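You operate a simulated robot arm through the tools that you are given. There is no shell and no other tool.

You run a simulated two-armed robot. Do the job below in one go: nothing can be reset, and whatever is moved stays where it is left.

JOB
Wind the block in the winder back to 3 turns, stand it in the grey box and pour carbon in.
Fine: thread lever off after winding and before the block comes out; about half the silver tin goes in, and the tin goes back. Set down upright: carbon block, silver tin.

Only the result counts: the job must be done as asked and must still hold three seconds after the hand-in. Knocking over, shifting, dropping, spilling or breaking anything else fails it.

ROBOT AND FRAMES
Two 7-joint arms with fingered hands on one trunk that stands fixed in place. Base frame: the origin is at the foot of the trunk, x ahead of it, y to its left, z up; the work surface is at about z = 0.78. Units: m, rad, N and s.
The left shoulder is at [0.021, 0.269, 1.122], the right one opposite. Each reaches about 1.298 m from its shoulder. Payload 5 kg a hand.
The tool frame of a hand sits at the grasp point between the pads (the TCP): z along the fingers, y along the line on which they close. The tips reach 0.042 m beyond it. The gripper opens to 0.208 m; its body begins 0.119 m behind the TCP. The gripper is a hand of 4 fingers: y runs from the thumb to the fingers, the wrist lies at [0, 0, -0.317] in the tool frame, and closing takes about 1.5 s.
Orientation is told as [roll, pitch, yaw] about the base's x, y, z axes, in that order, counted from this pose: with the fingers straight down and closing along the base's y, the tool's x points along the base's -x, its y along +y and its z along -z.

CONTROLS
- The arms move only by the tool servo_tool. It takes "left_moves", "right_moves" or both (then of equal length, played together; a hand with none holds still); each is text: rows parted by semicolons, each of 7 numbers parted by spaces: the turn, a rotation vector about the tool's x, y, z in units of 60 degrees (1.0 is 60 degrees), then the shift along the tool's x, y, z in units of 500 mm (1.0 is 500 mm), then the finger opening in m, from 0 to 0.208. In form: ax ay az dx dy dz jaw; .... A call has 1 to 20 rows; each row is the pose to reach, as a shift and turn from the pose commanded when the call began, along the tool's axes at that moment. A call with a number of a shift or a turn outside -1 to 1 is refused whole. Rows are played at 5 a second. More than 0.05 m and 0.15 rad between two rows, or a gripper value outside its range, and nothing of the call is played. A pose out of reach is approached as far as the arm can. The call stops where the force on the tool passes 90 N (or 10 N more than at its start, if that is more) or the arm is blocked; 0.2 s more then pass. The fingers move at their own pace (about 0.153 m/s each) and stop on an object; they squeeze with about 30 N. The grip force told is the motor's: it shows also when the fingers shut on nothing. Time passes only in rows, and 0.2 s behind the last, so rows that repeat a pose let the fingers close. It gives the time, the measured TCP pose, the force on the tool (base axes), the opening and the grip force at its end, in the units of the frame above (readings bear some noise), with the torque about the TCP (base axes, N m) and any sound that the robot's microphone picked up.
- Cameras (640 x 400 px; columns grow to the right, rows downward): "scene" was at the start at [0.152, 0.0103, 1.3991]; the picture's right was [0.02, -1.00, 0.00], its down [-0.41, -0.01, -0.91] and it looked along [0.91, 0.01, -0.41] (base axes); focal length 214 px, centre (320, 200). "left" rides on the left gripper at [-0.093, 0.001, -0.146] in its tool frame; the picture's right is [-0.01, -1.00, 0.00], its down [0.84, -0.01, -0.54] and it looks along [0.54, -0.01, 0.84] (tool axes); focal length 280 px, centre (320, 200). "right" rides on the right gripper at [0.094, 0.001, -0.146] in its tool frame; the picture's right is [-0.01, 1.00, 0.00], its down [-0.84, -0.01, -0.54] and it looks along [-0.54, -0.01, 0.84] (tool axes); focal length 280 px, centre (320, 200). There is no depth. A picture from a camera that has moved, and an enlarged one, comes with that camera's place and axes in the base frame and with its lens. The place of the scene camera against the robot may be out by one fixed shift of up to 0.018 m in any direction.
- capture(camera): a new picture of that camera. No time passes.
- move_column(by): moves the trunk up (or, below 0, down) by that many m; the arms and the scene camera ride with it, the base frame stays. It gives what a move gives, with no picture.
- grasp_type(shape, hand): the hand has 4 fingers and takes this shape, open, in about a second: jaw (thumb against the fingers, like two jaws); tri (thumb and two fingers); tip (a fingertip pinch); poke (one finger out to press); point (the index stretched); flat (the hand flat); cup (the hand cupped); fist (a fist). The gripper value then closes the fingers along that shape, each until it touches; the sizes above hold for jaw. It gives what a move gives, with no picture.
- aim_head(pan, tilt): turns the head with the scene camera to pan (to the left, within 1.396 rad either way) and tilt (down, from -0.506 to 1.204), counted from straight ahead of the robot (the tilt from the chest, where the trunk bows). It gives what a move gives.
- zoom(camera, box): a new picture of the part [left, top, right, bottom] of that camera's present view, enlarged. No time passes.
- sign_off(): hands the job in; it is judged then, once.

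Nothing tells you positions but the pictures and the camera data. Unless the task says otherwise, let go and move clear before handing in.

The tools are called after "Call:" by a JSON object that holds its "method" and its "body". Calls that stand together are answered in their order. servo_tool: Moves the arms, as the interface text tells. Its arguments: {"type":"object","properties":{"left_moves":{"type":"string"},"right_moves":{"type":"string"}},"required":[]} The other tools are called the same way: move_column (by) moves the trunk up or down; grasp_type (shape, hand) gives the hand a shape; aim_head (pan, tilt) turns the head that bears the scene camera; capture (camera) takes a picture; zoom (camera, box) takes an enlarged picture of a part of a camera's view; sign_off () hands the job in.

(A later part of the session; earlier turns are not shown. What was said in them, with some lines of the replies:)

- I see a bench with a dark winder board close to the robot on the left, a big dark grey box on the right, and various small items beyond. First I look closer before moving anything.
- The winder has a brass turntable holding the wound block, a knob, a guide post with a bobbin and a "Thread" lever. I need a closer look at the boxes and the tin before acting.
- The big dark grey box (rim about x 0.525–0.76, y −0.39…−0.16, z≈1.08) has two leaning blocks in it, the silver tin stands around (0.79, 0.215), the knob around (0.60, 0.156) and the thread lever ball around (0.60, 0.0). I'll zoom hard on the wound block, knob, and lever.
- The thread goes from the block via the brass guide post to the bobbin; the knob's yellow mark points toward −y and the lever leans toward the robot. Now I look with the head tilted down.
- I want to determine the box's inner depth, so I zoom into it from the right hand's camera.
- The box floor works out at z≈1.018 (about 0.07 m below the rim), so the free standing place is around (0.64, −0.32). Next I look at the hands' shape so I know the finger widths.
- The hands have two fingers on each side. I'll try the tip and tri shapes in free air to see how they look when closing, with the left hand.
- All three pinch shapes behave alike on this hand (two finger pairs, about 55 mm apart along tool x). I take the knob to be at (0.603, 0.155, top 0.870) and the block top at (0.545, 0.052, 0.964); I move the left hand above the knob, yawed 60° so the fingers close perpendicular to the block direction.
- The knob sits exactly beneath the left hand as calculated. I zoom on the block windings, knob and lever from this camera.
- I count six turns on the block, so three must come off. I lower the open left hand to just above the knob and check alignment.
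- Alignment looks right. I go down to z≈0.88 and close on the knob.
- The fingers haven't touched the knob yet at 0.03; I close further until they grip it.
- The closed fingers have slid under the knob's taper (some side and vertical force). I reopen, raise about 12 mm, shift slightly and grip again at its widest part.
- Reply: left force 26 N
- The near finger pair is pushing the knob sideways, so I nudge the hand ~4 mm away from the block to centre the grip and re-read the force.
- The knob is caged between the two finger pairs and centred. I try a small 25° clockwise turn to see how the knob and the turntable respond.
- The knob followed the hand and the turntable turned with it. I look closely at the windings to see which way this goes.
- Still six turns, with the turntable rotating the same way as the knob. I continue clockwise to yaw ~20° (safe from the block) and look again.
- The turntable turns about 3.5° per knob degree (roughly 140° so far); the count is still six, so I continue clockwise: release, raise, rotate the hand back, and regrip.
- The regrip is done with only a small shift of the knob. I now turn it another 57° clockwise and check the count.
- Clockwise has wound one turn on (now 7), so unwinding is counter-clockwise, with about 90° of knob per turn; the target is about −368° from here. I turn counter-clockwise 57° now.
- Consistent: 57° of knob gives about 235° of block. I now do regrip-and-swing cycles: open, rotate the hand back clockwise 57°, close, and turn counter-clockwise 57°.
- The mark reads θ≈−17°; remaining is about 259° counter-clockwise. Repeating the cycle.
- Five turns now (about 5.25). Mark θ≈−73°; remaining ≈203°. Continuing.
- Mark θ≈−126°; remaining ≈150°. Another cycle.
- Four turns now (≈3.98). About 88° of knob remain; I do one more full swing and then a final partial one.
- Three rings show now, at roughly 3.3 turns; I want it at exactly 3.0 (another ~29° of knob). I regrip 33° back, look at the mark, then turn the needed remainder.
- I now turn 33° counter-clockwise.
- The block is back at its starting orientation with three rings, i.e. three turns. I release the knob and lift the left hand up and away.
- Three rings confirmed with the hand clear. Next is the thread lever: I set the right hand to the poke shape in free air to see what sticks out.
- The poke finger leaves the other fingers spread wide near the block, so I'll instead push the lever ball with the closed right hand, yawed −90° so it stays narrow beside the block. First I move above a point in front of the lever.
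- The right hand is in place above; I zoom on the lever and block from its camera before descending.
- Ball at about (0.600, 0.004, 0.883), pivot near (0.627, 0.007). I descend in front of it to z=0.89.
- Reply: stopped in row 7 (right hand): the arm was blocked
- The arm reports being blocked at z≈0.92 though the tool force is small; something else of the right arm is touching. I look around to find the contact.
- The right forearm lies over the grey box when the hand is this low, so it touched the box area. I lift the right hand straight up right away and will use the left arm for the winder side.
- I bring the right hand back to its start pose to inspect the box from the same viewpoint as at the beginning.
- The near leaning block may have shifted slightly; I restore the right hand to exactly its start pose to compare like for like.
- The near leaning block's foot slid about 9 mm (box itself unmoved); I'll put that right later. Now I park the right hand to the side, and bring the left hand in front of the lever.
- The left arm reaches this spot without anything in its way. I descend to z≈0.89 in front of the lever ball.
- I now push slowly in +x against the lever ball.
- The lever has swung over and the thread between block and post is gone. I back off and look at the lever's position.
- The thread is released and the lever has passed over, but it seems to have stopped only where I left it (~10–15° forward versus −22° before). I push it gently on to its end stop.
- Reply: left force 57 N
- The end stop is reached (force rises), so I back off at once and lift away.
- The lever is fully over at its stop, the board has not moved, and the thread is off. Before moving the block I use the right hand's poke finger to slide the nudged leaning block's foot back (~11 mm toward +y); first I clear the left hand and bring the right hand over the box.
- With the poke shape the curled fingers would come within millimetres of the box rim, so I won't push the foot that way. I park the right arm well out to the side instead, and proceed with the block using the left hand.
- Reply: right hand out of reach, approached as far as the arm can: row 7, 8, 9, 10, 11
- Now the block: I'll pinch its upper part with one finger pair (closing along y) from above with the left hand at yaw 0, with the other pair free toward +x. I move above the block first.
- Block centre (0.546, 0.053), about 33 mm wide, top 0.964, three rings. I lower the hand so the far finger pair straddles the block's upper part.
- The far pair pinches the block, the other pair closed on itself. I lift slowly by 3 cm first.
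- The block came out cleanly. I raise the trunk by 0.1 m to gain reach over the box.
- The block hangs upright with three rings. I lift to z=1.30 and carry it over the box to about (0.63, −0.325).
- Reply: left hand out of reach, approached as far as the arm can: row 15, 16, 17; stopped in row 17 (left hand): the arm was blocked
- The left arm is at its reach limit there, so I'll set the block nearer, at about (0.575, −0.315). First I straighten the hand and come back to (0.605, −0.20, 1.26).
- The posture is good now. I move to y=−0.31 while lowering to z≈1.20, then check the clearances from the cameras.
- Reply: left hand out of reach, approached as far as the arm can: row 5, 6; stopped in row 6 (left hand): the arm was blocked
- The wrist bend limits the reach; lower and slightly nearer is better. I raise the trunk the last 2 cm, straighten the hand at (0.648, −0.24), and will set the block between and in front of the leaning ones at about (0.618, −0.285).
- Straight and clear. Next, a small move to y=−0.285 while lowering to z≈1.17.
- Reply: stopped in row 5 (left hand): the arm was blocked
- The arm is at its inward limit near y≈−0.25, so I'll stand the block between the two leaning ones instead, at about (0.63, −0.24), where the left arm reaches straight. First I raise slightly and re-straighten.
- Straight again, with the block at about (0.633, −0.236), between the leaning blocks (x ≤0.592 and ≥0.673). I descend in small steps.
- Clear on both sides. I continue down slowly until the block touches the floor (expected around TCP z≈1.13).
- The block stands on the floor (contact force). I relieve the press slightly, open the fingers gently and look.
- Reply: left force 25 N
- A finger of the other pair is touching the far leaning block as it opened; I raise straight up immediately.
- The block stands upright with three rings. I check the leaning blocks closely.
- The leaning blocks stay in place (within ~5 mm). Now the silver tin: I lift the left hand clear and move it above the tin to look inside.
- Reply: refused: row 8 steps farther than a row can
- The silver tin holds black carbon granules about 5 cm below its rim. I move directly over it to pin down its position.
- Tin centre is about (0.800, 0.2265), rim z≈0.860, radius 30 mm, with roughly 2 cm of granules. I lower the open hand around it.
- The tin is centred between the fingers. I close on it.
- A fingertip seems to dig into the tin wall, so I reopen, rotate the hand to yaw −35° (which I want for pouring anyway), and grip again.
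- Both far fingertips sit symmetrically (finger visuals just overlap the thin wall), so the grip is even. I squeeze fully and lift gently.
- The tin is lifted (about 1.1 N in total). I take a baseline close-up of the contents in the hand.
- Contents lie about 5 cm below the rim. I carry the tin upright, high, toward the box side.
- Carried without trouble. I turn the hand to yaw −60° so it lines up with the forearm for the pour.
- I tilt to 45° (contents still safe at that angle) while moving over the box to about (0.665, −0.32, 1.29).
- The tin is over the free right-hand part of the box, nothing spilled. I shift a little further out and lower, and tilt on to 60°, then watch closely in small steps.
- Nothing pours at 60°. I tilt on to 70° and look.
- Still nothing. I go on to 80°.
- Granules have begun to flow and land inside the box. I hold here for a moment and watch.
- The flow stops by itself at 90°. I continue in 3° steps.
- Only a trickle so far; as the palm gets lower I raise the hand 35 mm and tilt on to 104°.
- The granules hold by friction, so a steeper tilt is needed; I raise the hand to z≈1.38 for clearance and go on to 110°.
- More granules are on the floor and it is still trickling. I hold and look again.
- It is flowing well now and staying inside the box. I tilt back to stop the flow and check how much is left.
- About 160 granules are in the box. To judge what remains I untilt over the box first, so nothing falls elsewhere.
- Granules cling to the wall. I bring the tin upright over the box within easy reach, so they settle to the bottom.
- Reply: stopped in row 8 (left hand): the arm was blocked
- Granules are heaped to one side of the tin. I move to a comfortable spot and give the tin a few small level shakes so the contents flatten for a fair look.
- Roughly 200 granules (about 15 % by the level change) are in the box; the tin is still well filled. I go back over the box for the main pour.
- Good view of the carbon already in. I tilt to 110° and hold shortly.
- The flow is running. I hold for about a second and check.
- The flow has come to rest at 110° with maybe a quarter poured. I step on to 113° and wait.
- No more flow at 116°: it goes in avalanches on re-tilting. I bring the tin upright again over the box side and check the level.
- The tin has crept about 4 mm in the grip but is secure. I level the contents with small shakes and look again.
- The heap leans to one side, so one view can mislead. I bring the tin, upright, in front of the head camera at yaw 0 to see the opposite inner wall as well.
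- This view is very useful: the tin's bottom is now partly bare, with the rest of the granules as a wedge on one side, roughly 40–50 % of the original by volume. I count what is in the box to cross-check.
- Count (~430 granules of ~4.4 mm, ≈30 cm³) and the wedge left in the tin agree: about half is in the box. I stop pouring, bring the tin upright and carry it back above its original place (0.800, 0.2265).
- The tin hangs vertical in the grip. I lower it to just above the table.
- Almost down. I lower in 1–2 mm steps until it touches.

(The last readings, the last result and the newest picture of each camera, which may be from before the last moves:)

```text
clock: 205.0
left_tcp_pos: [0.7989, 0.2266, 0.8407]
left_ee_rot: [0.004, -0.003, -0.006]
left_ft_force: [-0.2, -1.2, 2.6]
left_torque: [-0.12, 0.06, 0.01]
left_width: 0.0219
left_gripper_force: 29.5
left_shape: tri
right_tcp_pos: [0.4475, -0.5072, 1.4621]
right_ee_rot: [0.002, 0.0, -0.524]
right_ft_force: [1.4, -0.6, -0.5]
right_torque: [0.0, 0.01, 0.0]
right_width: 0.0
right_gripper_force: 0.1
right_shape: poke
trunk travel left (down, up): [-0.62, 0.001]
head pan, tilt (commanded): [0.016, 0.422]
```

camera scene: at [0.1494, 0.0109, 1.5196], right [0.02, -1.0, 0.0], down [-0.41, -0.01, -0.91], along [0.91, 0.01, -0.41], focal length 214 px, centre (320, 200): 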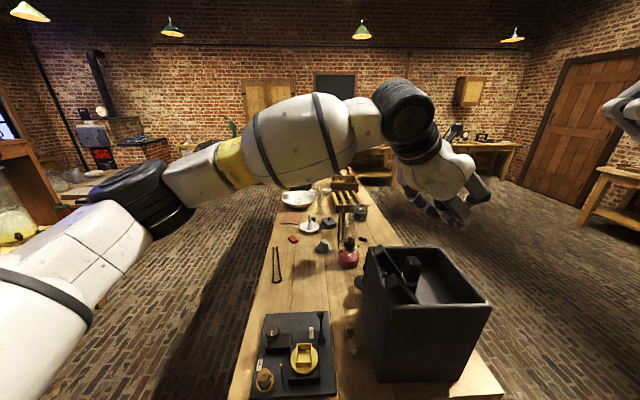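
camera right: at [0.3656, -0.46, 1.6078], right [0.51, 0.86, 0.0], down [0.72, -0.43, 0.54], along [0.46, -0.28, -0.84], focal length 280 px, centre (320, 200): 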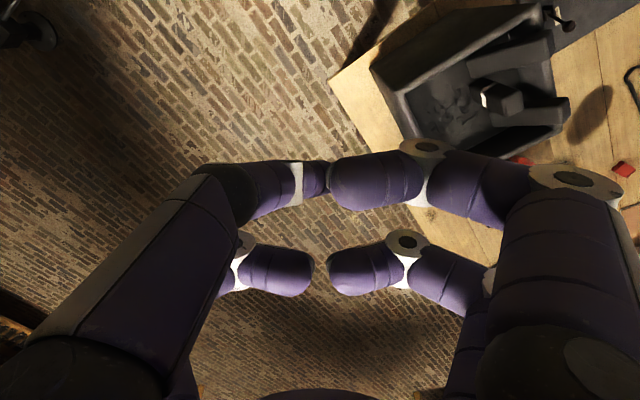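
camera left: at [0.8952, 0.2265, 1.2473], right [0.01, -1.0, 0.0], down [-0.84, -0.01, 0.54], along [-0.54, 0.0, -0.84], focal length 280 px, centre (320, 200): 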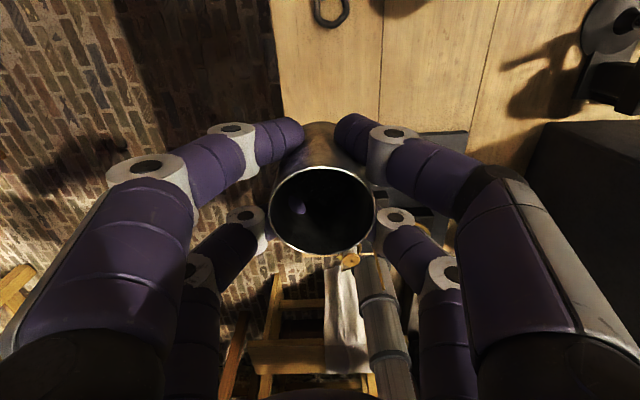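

Contact with the table. I press one more millimetre to seat it flat, then open gently.

Call:
{"method": "servo_tool", "body": {"left_moves": "0 0 0 0 0 0.002 0; 0 0 0 0 0 0.002 0; 0 0 0 0 0 0.002 0.02; 0 0 0 0 0 0.002 0.028; 0 0 0 0 0 0.002 0.036; 0 0 0 0 0 0.002 0.044; 0 0 0 0 0 0.002 0.055; 0 0 0 0 0 0.002 0.07; 0 0 0 0 0 0.002 0.09; 0 0 0 0 0 0.002 0.1; 0 0 0 0 0 0.002 0.1"}}

Call:
{"method": "capture", "body": {"camera": "left"}}

Call:
{"method": "zoom", "body": {"camera": "scene", "box": [235, 245, 315, 320]}}

```text
clock: 207.4
left_tcp_pos: [0.8013, 0.227, 0.8386]
left_ee_rot: [0.002, -0.003, -0.003]
left_ft_force: [-0.1, 0.1, -1.4]
left_torque: [0.0, 0.05, 0.03]
left_width: 0.0995
left_gripper_force: 0.1
left_shape: tri
right_tcp_pos: [0.4457, -0.5092, 1.4625]
right_ee_rot: [0.002, 0.0, -0.524]
right_ft_force: [-0.4, 0.0, 0.0]
right_torque: [0.02, -0.04, 0.01]
right_width: 0.0002
right_gripper_force: 0.0
right_shape: poke
trunk travel left (down, up): [-0.62, 0.001]
head pan, tilt (commanded): [0.016, 0.422]
```

```text
taken
camera left: at [0.8927, 0.2276, 0.987], right [0.01, -1.0, 0.0], down [-0.84, -0.01, 0.54], along [-0.54, 0.0, -0.84], focal length 280 px, centre (320, 200)
```

left: 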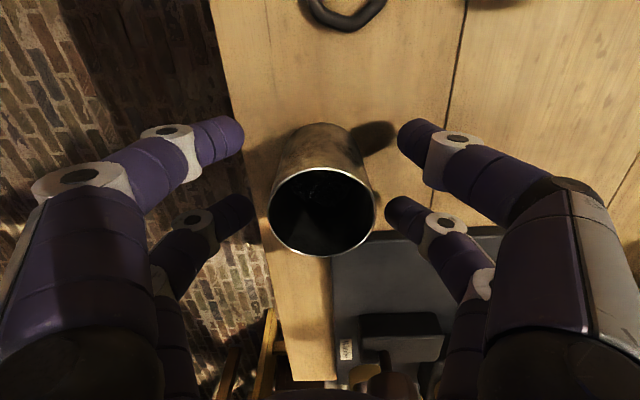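

```text
5.33 times, centred on (275, 282) of scene
camera zoom: at [0.1495, 0.0103, 1.5195], right [0.02, -1.0, 0.0], down [-0.41, -0.01, -0.91], along [0.91, 0.01, -0.41], focal length 1144 px, centre (560, -240)
```

zoom: 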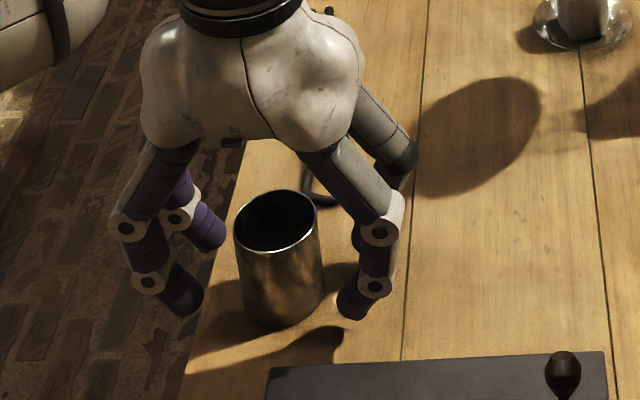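

The tin stands upright in its place. I raise the hand straight up and look into the tin from the same viewpoint as before.

Call:
{"method": "servo_tool", "body": {"left_moves": "0 0 0 0 0 -0.06 0.1; 0 0 0 0 0 -0.13 0.11; 0 0 0 0 0 -0.2 0.12; 0 0 0 0 0 -0.27 0.12; 0 0 0 0.012 -0.009 -0.306 0.12; 0 0 0 0.012 -0.009 -0.306 0.12"}}

Call:
{"method": "zoom", "body": {"camera": "left", "box": [250, 80, 390, 200]}}

Call:
{"method": "servo_tool", "body": {"left_moves": "0 0 0 0.033 -0.012 -0.07 0.12; 0 0 0 0.066 -0.024 -0.14 0.12; 0 0 0 0.1 -0.036 -0.21 0.12; 0 0 0 0.132 -0.048 -0.28 0.12; 0 0 0 0.132 -0.048 -0.28 0.12; 0 0 0 0.132 -0.048 -0.28 0.12"}}

Call:
{"method": "zoom", "body": {"camera": "left", "box": [260, 0, 340, 80]}}

```text
clock: 208.8
left_tcp_pos: [0.7935, 0.2226, 0.9942]
left_ee_rot: [0.003, -0.004, -0.003]
left_ft_force: [-0.2, -0.5, -0.1]
left_torque: [-0.01, 0.04, -0.01]
left_width: 0.1195
left_gripper_force: 0.0
left_shape: tri
right_tcp_pos: [0.4469, -0.5076, 1.4627]
right_ee_rot: [0.001, 0.001, -0.524]
right_ft_force: [-0.2, 0.3, -0.2]
right_torque: [-0.06, 0.03, -0.01]
right_width: 0.0001
right_gripper_force: 0.0
right_shape: poke
trunk travel left (down, up): [-0.62, 0.001]
head pan, tilt (commanded): [0.016, 0.422]
```

```text
3.33 times, centred on (320, 140) of left
camera zoom: at [0.8874, 0.2238, 1.1401], right [0.01, -1.0, 0.0], down [-0.84, -0.01, 0.54], along [-0.54, 0.0, -0.84], focal length 935 px, centre (320, 400)
```

zoom: 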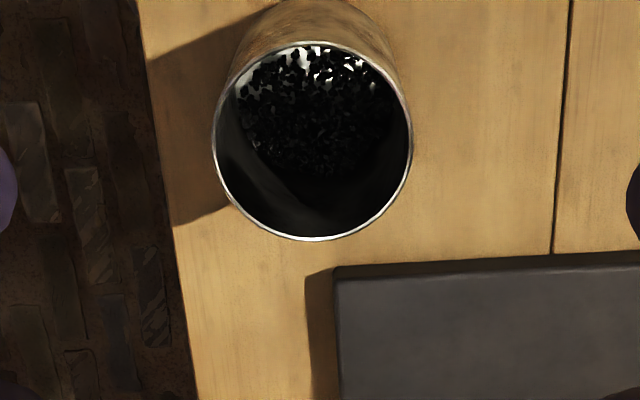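

```text
clock: 210.2
left_tcp_pos: [0.7255, 0.1969, 1.1336]
left_ee_rot: [0.005, -0.003, -0.004]
left_ft_force: [-0.1, -0.6, -0.2]
left_torque: [0.05, -0.01, 0.0]
left_width: 0.1196
left_gripper_force: 0.1
left_shape: tri
right_tcp_pos: [0.4457, -0.5082, 1.4627]
right_ee_rot: [0.002, -0.001, -0.523]
right_ft_force: [0.2, -0.4, 0.4]
right_torque: [0.01, -0.04, 0.01]
right_width: 0.0
right_gripper_force: 0.0
right_shape: poke
trunk travel left (down, up): [-0.62, 0.001]
head pan, tilt (commanded): [0.016, 0.422]
```

```text
5.00 times, centred on (300, 40) of left
camera zoom: at [0.8179, 0.1972, 1.2807], right [0.01, -1.0, 0.0], down [-0.84, -0.01, 0.54], along [-0.54, 0.0, -0.84], focal length 1402 px, centre (420, 1000)
```

zoom: 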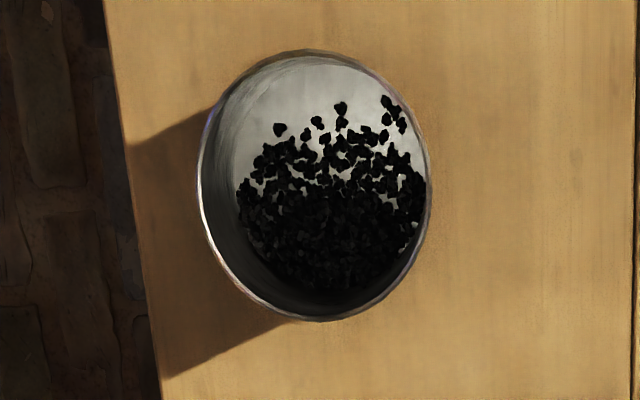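

About a half has gone; the rest stays in the tin, which stands upright in its old place. I move the left hand clear and inspect everything for spills or shifts.

Call:
{"method": "servo_tool", "body": {"left_moves": "0 0 0 0.04 0.03 -0.07 0.12; 0 0 0 0.08 0.06 -0.14 0.12; 0 0 0 0.12 0.09 -0.21 0.12; 0 0 0 0.16 0.12 -0.28 0.12; 0 0 0 0.2 0.15 -0.35 0.12; 0 0 0 0.23 0.18 -0.42 0.12; 0 0 0 0.25 0.21 -0.5 0.12; 0 0 0 0.25 0.21 -0.5 0.12"}}

Call:
{"method": "capture", "body": {"camera": "scene"}}

Call:
{"method": "zoom", "body": {"camera": "scene", "box": [340, 220, 520, 400]}}

Call:
{"method": "zoom", "body": {"camera": "scene", "box": [220, 260, 360, 400]}}

Call:
{"method": "capture", "body": {"camera": "right"}}

```text
clock: 212.0
left_tcp_pos: [0.603, 0.3055, 1.3817]
left_ee_rot: [0.003, -0.003, -0.003]
left_ft_force: [0.4, 0.8, -0.5]
left_torque: [-0.01, 0.2, 0.01]
left_width: 0.1196
left_gripper_force: 0.1
left_shape: tri
right_tcp_pos: [0.4491, -0.5069, 1.4608]
right_ee_rot: [-0.001, 0.002, -0.524]
right_ft_force: [2.6, -0.9, -0.7]
right_torque: [0.02, 0.17, 0.01]
right_width: 0.0
right_gripper_force: 0.1
right_shape: poke
trunk travel left (down, up): [-0.62, 0.001]
head pan, tilt (commanded): [0.016, 0.422]
```

```text
taken
camera scene: at [0.1513, 0.0103, 1.5191], right [0.02, -1.0, 0.0], down [-0.41, -0.01, -0.91], along [0.91, 0.01, -0.41], focal length 214 px, centre (320, 200)
```

scene: 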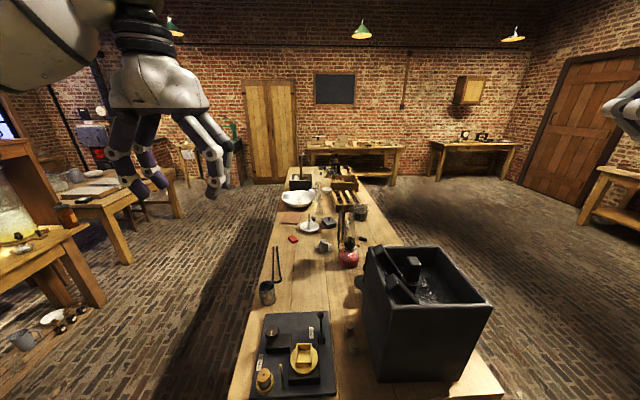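

```text
2.22 times, centred on (430, 310) of scene
camera zoom: at [0.1513, 0.0103, 1.5191], right [0.02, -1.0, 0.0], down [-0.41, -0.01, -0.91], along [0.91, 0.01, -0.41], focal length 477 px, centre (76, -44)
```

zoom: 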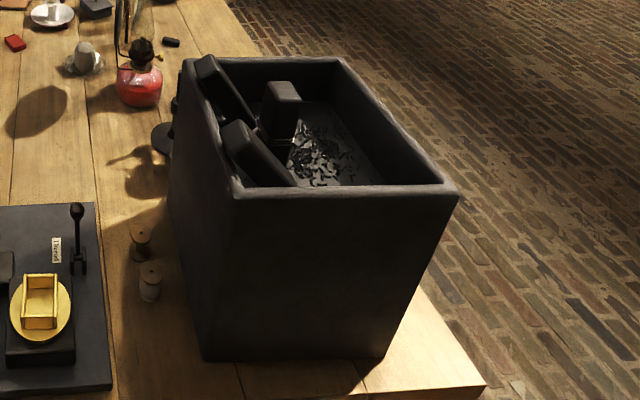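

```text
2.86 times, centred on (290, 330) of scene
camera zoom: at [0.1513, 0.0103, 1.5191], right [0.02, -1.0, 0.0], down [-0.41, -0.01, -0.91], along [0.91, 0.01, -0.41], focal length 613 px, centre (406, -171)
```

zoom: 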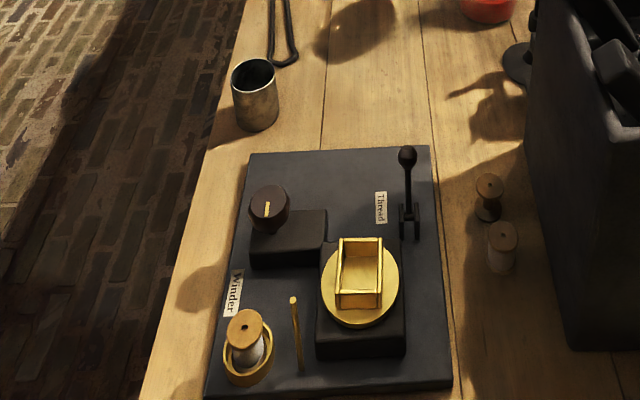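

```text
taken
camera right: at [0.3679, -0.46, 1.6069], right [0.51, 0.86, 0.0], down [0.72, -0.43, 0.54], along [0.46, -0.28, -0.84], focal length 280 px, centre (320, 200)
```

right: 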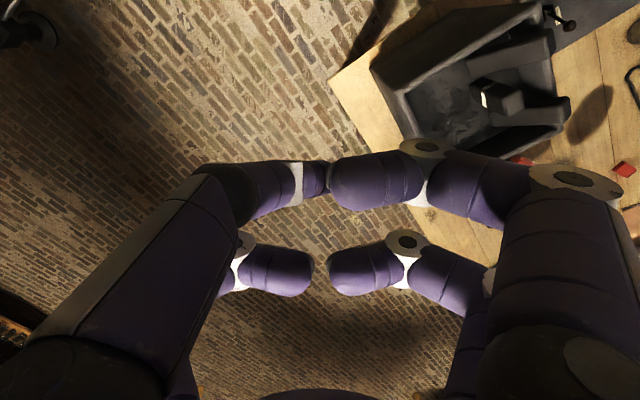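

No spills are visible and the board, lever and bobbins are in place. I lower the trunk back to its start height to compare the box with the first picture.

Call:
{"method": "move_column", "body": {"by": -0.12}}

Call:
{"method": "zoom", "body": {"camera": "scene", "box": [340, 180, 520, 300]}}

Call:
{"method": "zoom", "body": {"camera": "scene", "box": [220, 270, 360, 390]}}

Call:
{"method": "zoom", "body": {"camera": "scene", "box": [240, 150, 400, 270]}}

```text
clock: 213.5
left_tcp_pos: [0.5998, 0.3032, 1.2632]
left_ee_rot: [0.002, -0.006, -0.005]
left_ft_force: [-1.3, -0.2, 0.3]
left_torque: [0.02, -0.08, 0.02]
left_width: 0.1196
left_gripper_force: 0.1
left_shape: tri
right_tcp_pos: [0.4454, -0.5077, 1.3431]
right_ee_rot: [0.003, 0.0, -0.523]
right_ft_force: [0.4, -0.3, -0.6]
right_torque: [-0.03, -0.04, -0.01]
right_width: 0.0
right_gripper_force: 0.1
right_shape: poke
trunk travel left (down, up): [-0.5, 0.121]
head pan, tilt (commanded): [0.016, 0.422]
```

```text
3.33 times, centred on (430, 240) of scene
camera zoom: at [0.1513, 0.0103, 1.3995], right [0.02, -1.0, 0.0], down [-0.41, -0.01, -0.91], along [0.91, 0.01, -0.41], focal length 715 px, centre (-47, 67)
```

zoom: 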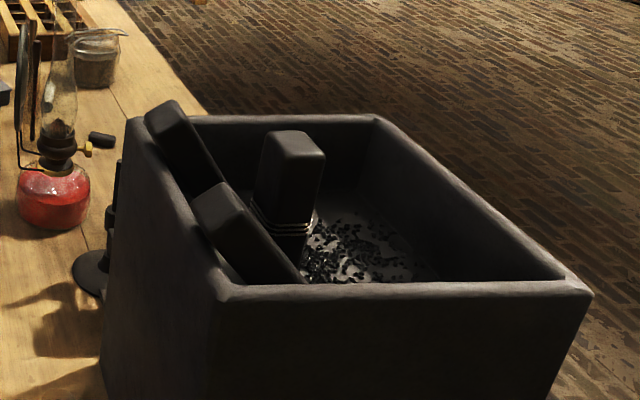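

```text
3.33 times, centred on (290, 330) of scene
camera zoom: at [0.1513, 0.0103, 1.3995], right [0.02, -1.0, 0.0], down [-0.41, -0.01, -0.91], along [0.91, 0.01, -0.41], focal length 715 px, centre (420, -233)
```

zoom: 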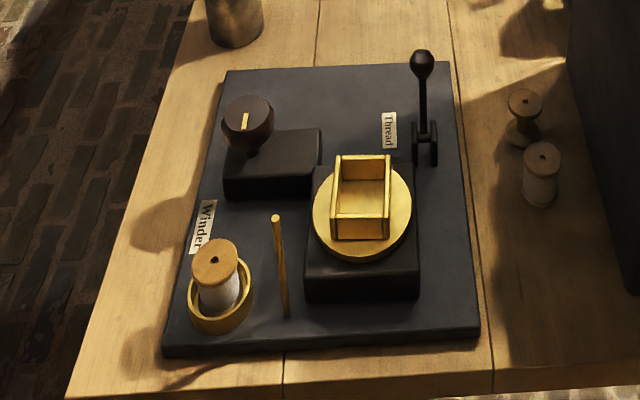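

```text
3.33 times, centred on (320, 210) of scene
camera zoom: at [0.1513, 0.0103, 1.3995], right [0.02, -1.0, 0.0], down [-0.41, -0.01, -0.91], along [0.91, 0.01, -0.41], focal length 715 px, centre (320, 167)
```

zoom: 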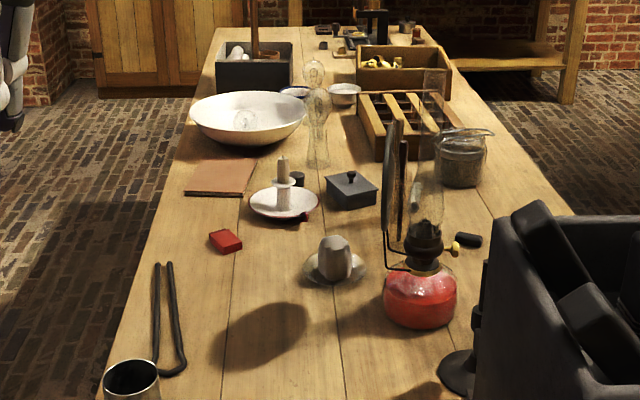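

Everything checks out: the block stands upright in the grey box with three turns, and about half the carbon is poured in with none seen outside. The silver tin is upright in its old place with the rest, and the thread lever is off. The near leaning block in the box is still about 6–9 mm from where it began, after my forearm brushed it. The far one moved about 5 mm when a finger touched it. Both hands are clear, so I hand in.

Call:
{"method": "sign_off", "body": {}}

```text
The job is handed in.
```

I handed the job in. The block is wound back to 3 turns and stands upright in the grey box, and about half the carbon is poured in. One risk is that I nudged the two other blocks in that box slightly.

- **Winding:** I first turned the knob the wrong way and wound one turn on (7). I then unwound to 3 turns and could see three rings on the block.
- **Thread lever:** I pushed it fully over to its stop after winding and before taking the block out. The thread to the block was gone at that point.
- **Carbon block:** it stands between the two blocks already leaning in the box. The left arm could not reach further in.
- **Carbon:** I put the amount poured at 50–60% of the tin. That comes from a rough count of the granules in the box and the level left in the tin, not from weighing. I saw none outside the box; one granule sits on top of the block.
- **Silver tin:** it is upright, back where it stood.
- **Shifted:** my right forearm brushed the nearer leaning block, and its foot slid roughly 1 cm. The farther one moved about 5 mm when a finger touched it. Both still lean as before. I did not push them back, because my fingers would have come within millimetres of the rim.

The box, the winder board and the other things on the bench looked unmoved compared with the first pictures.
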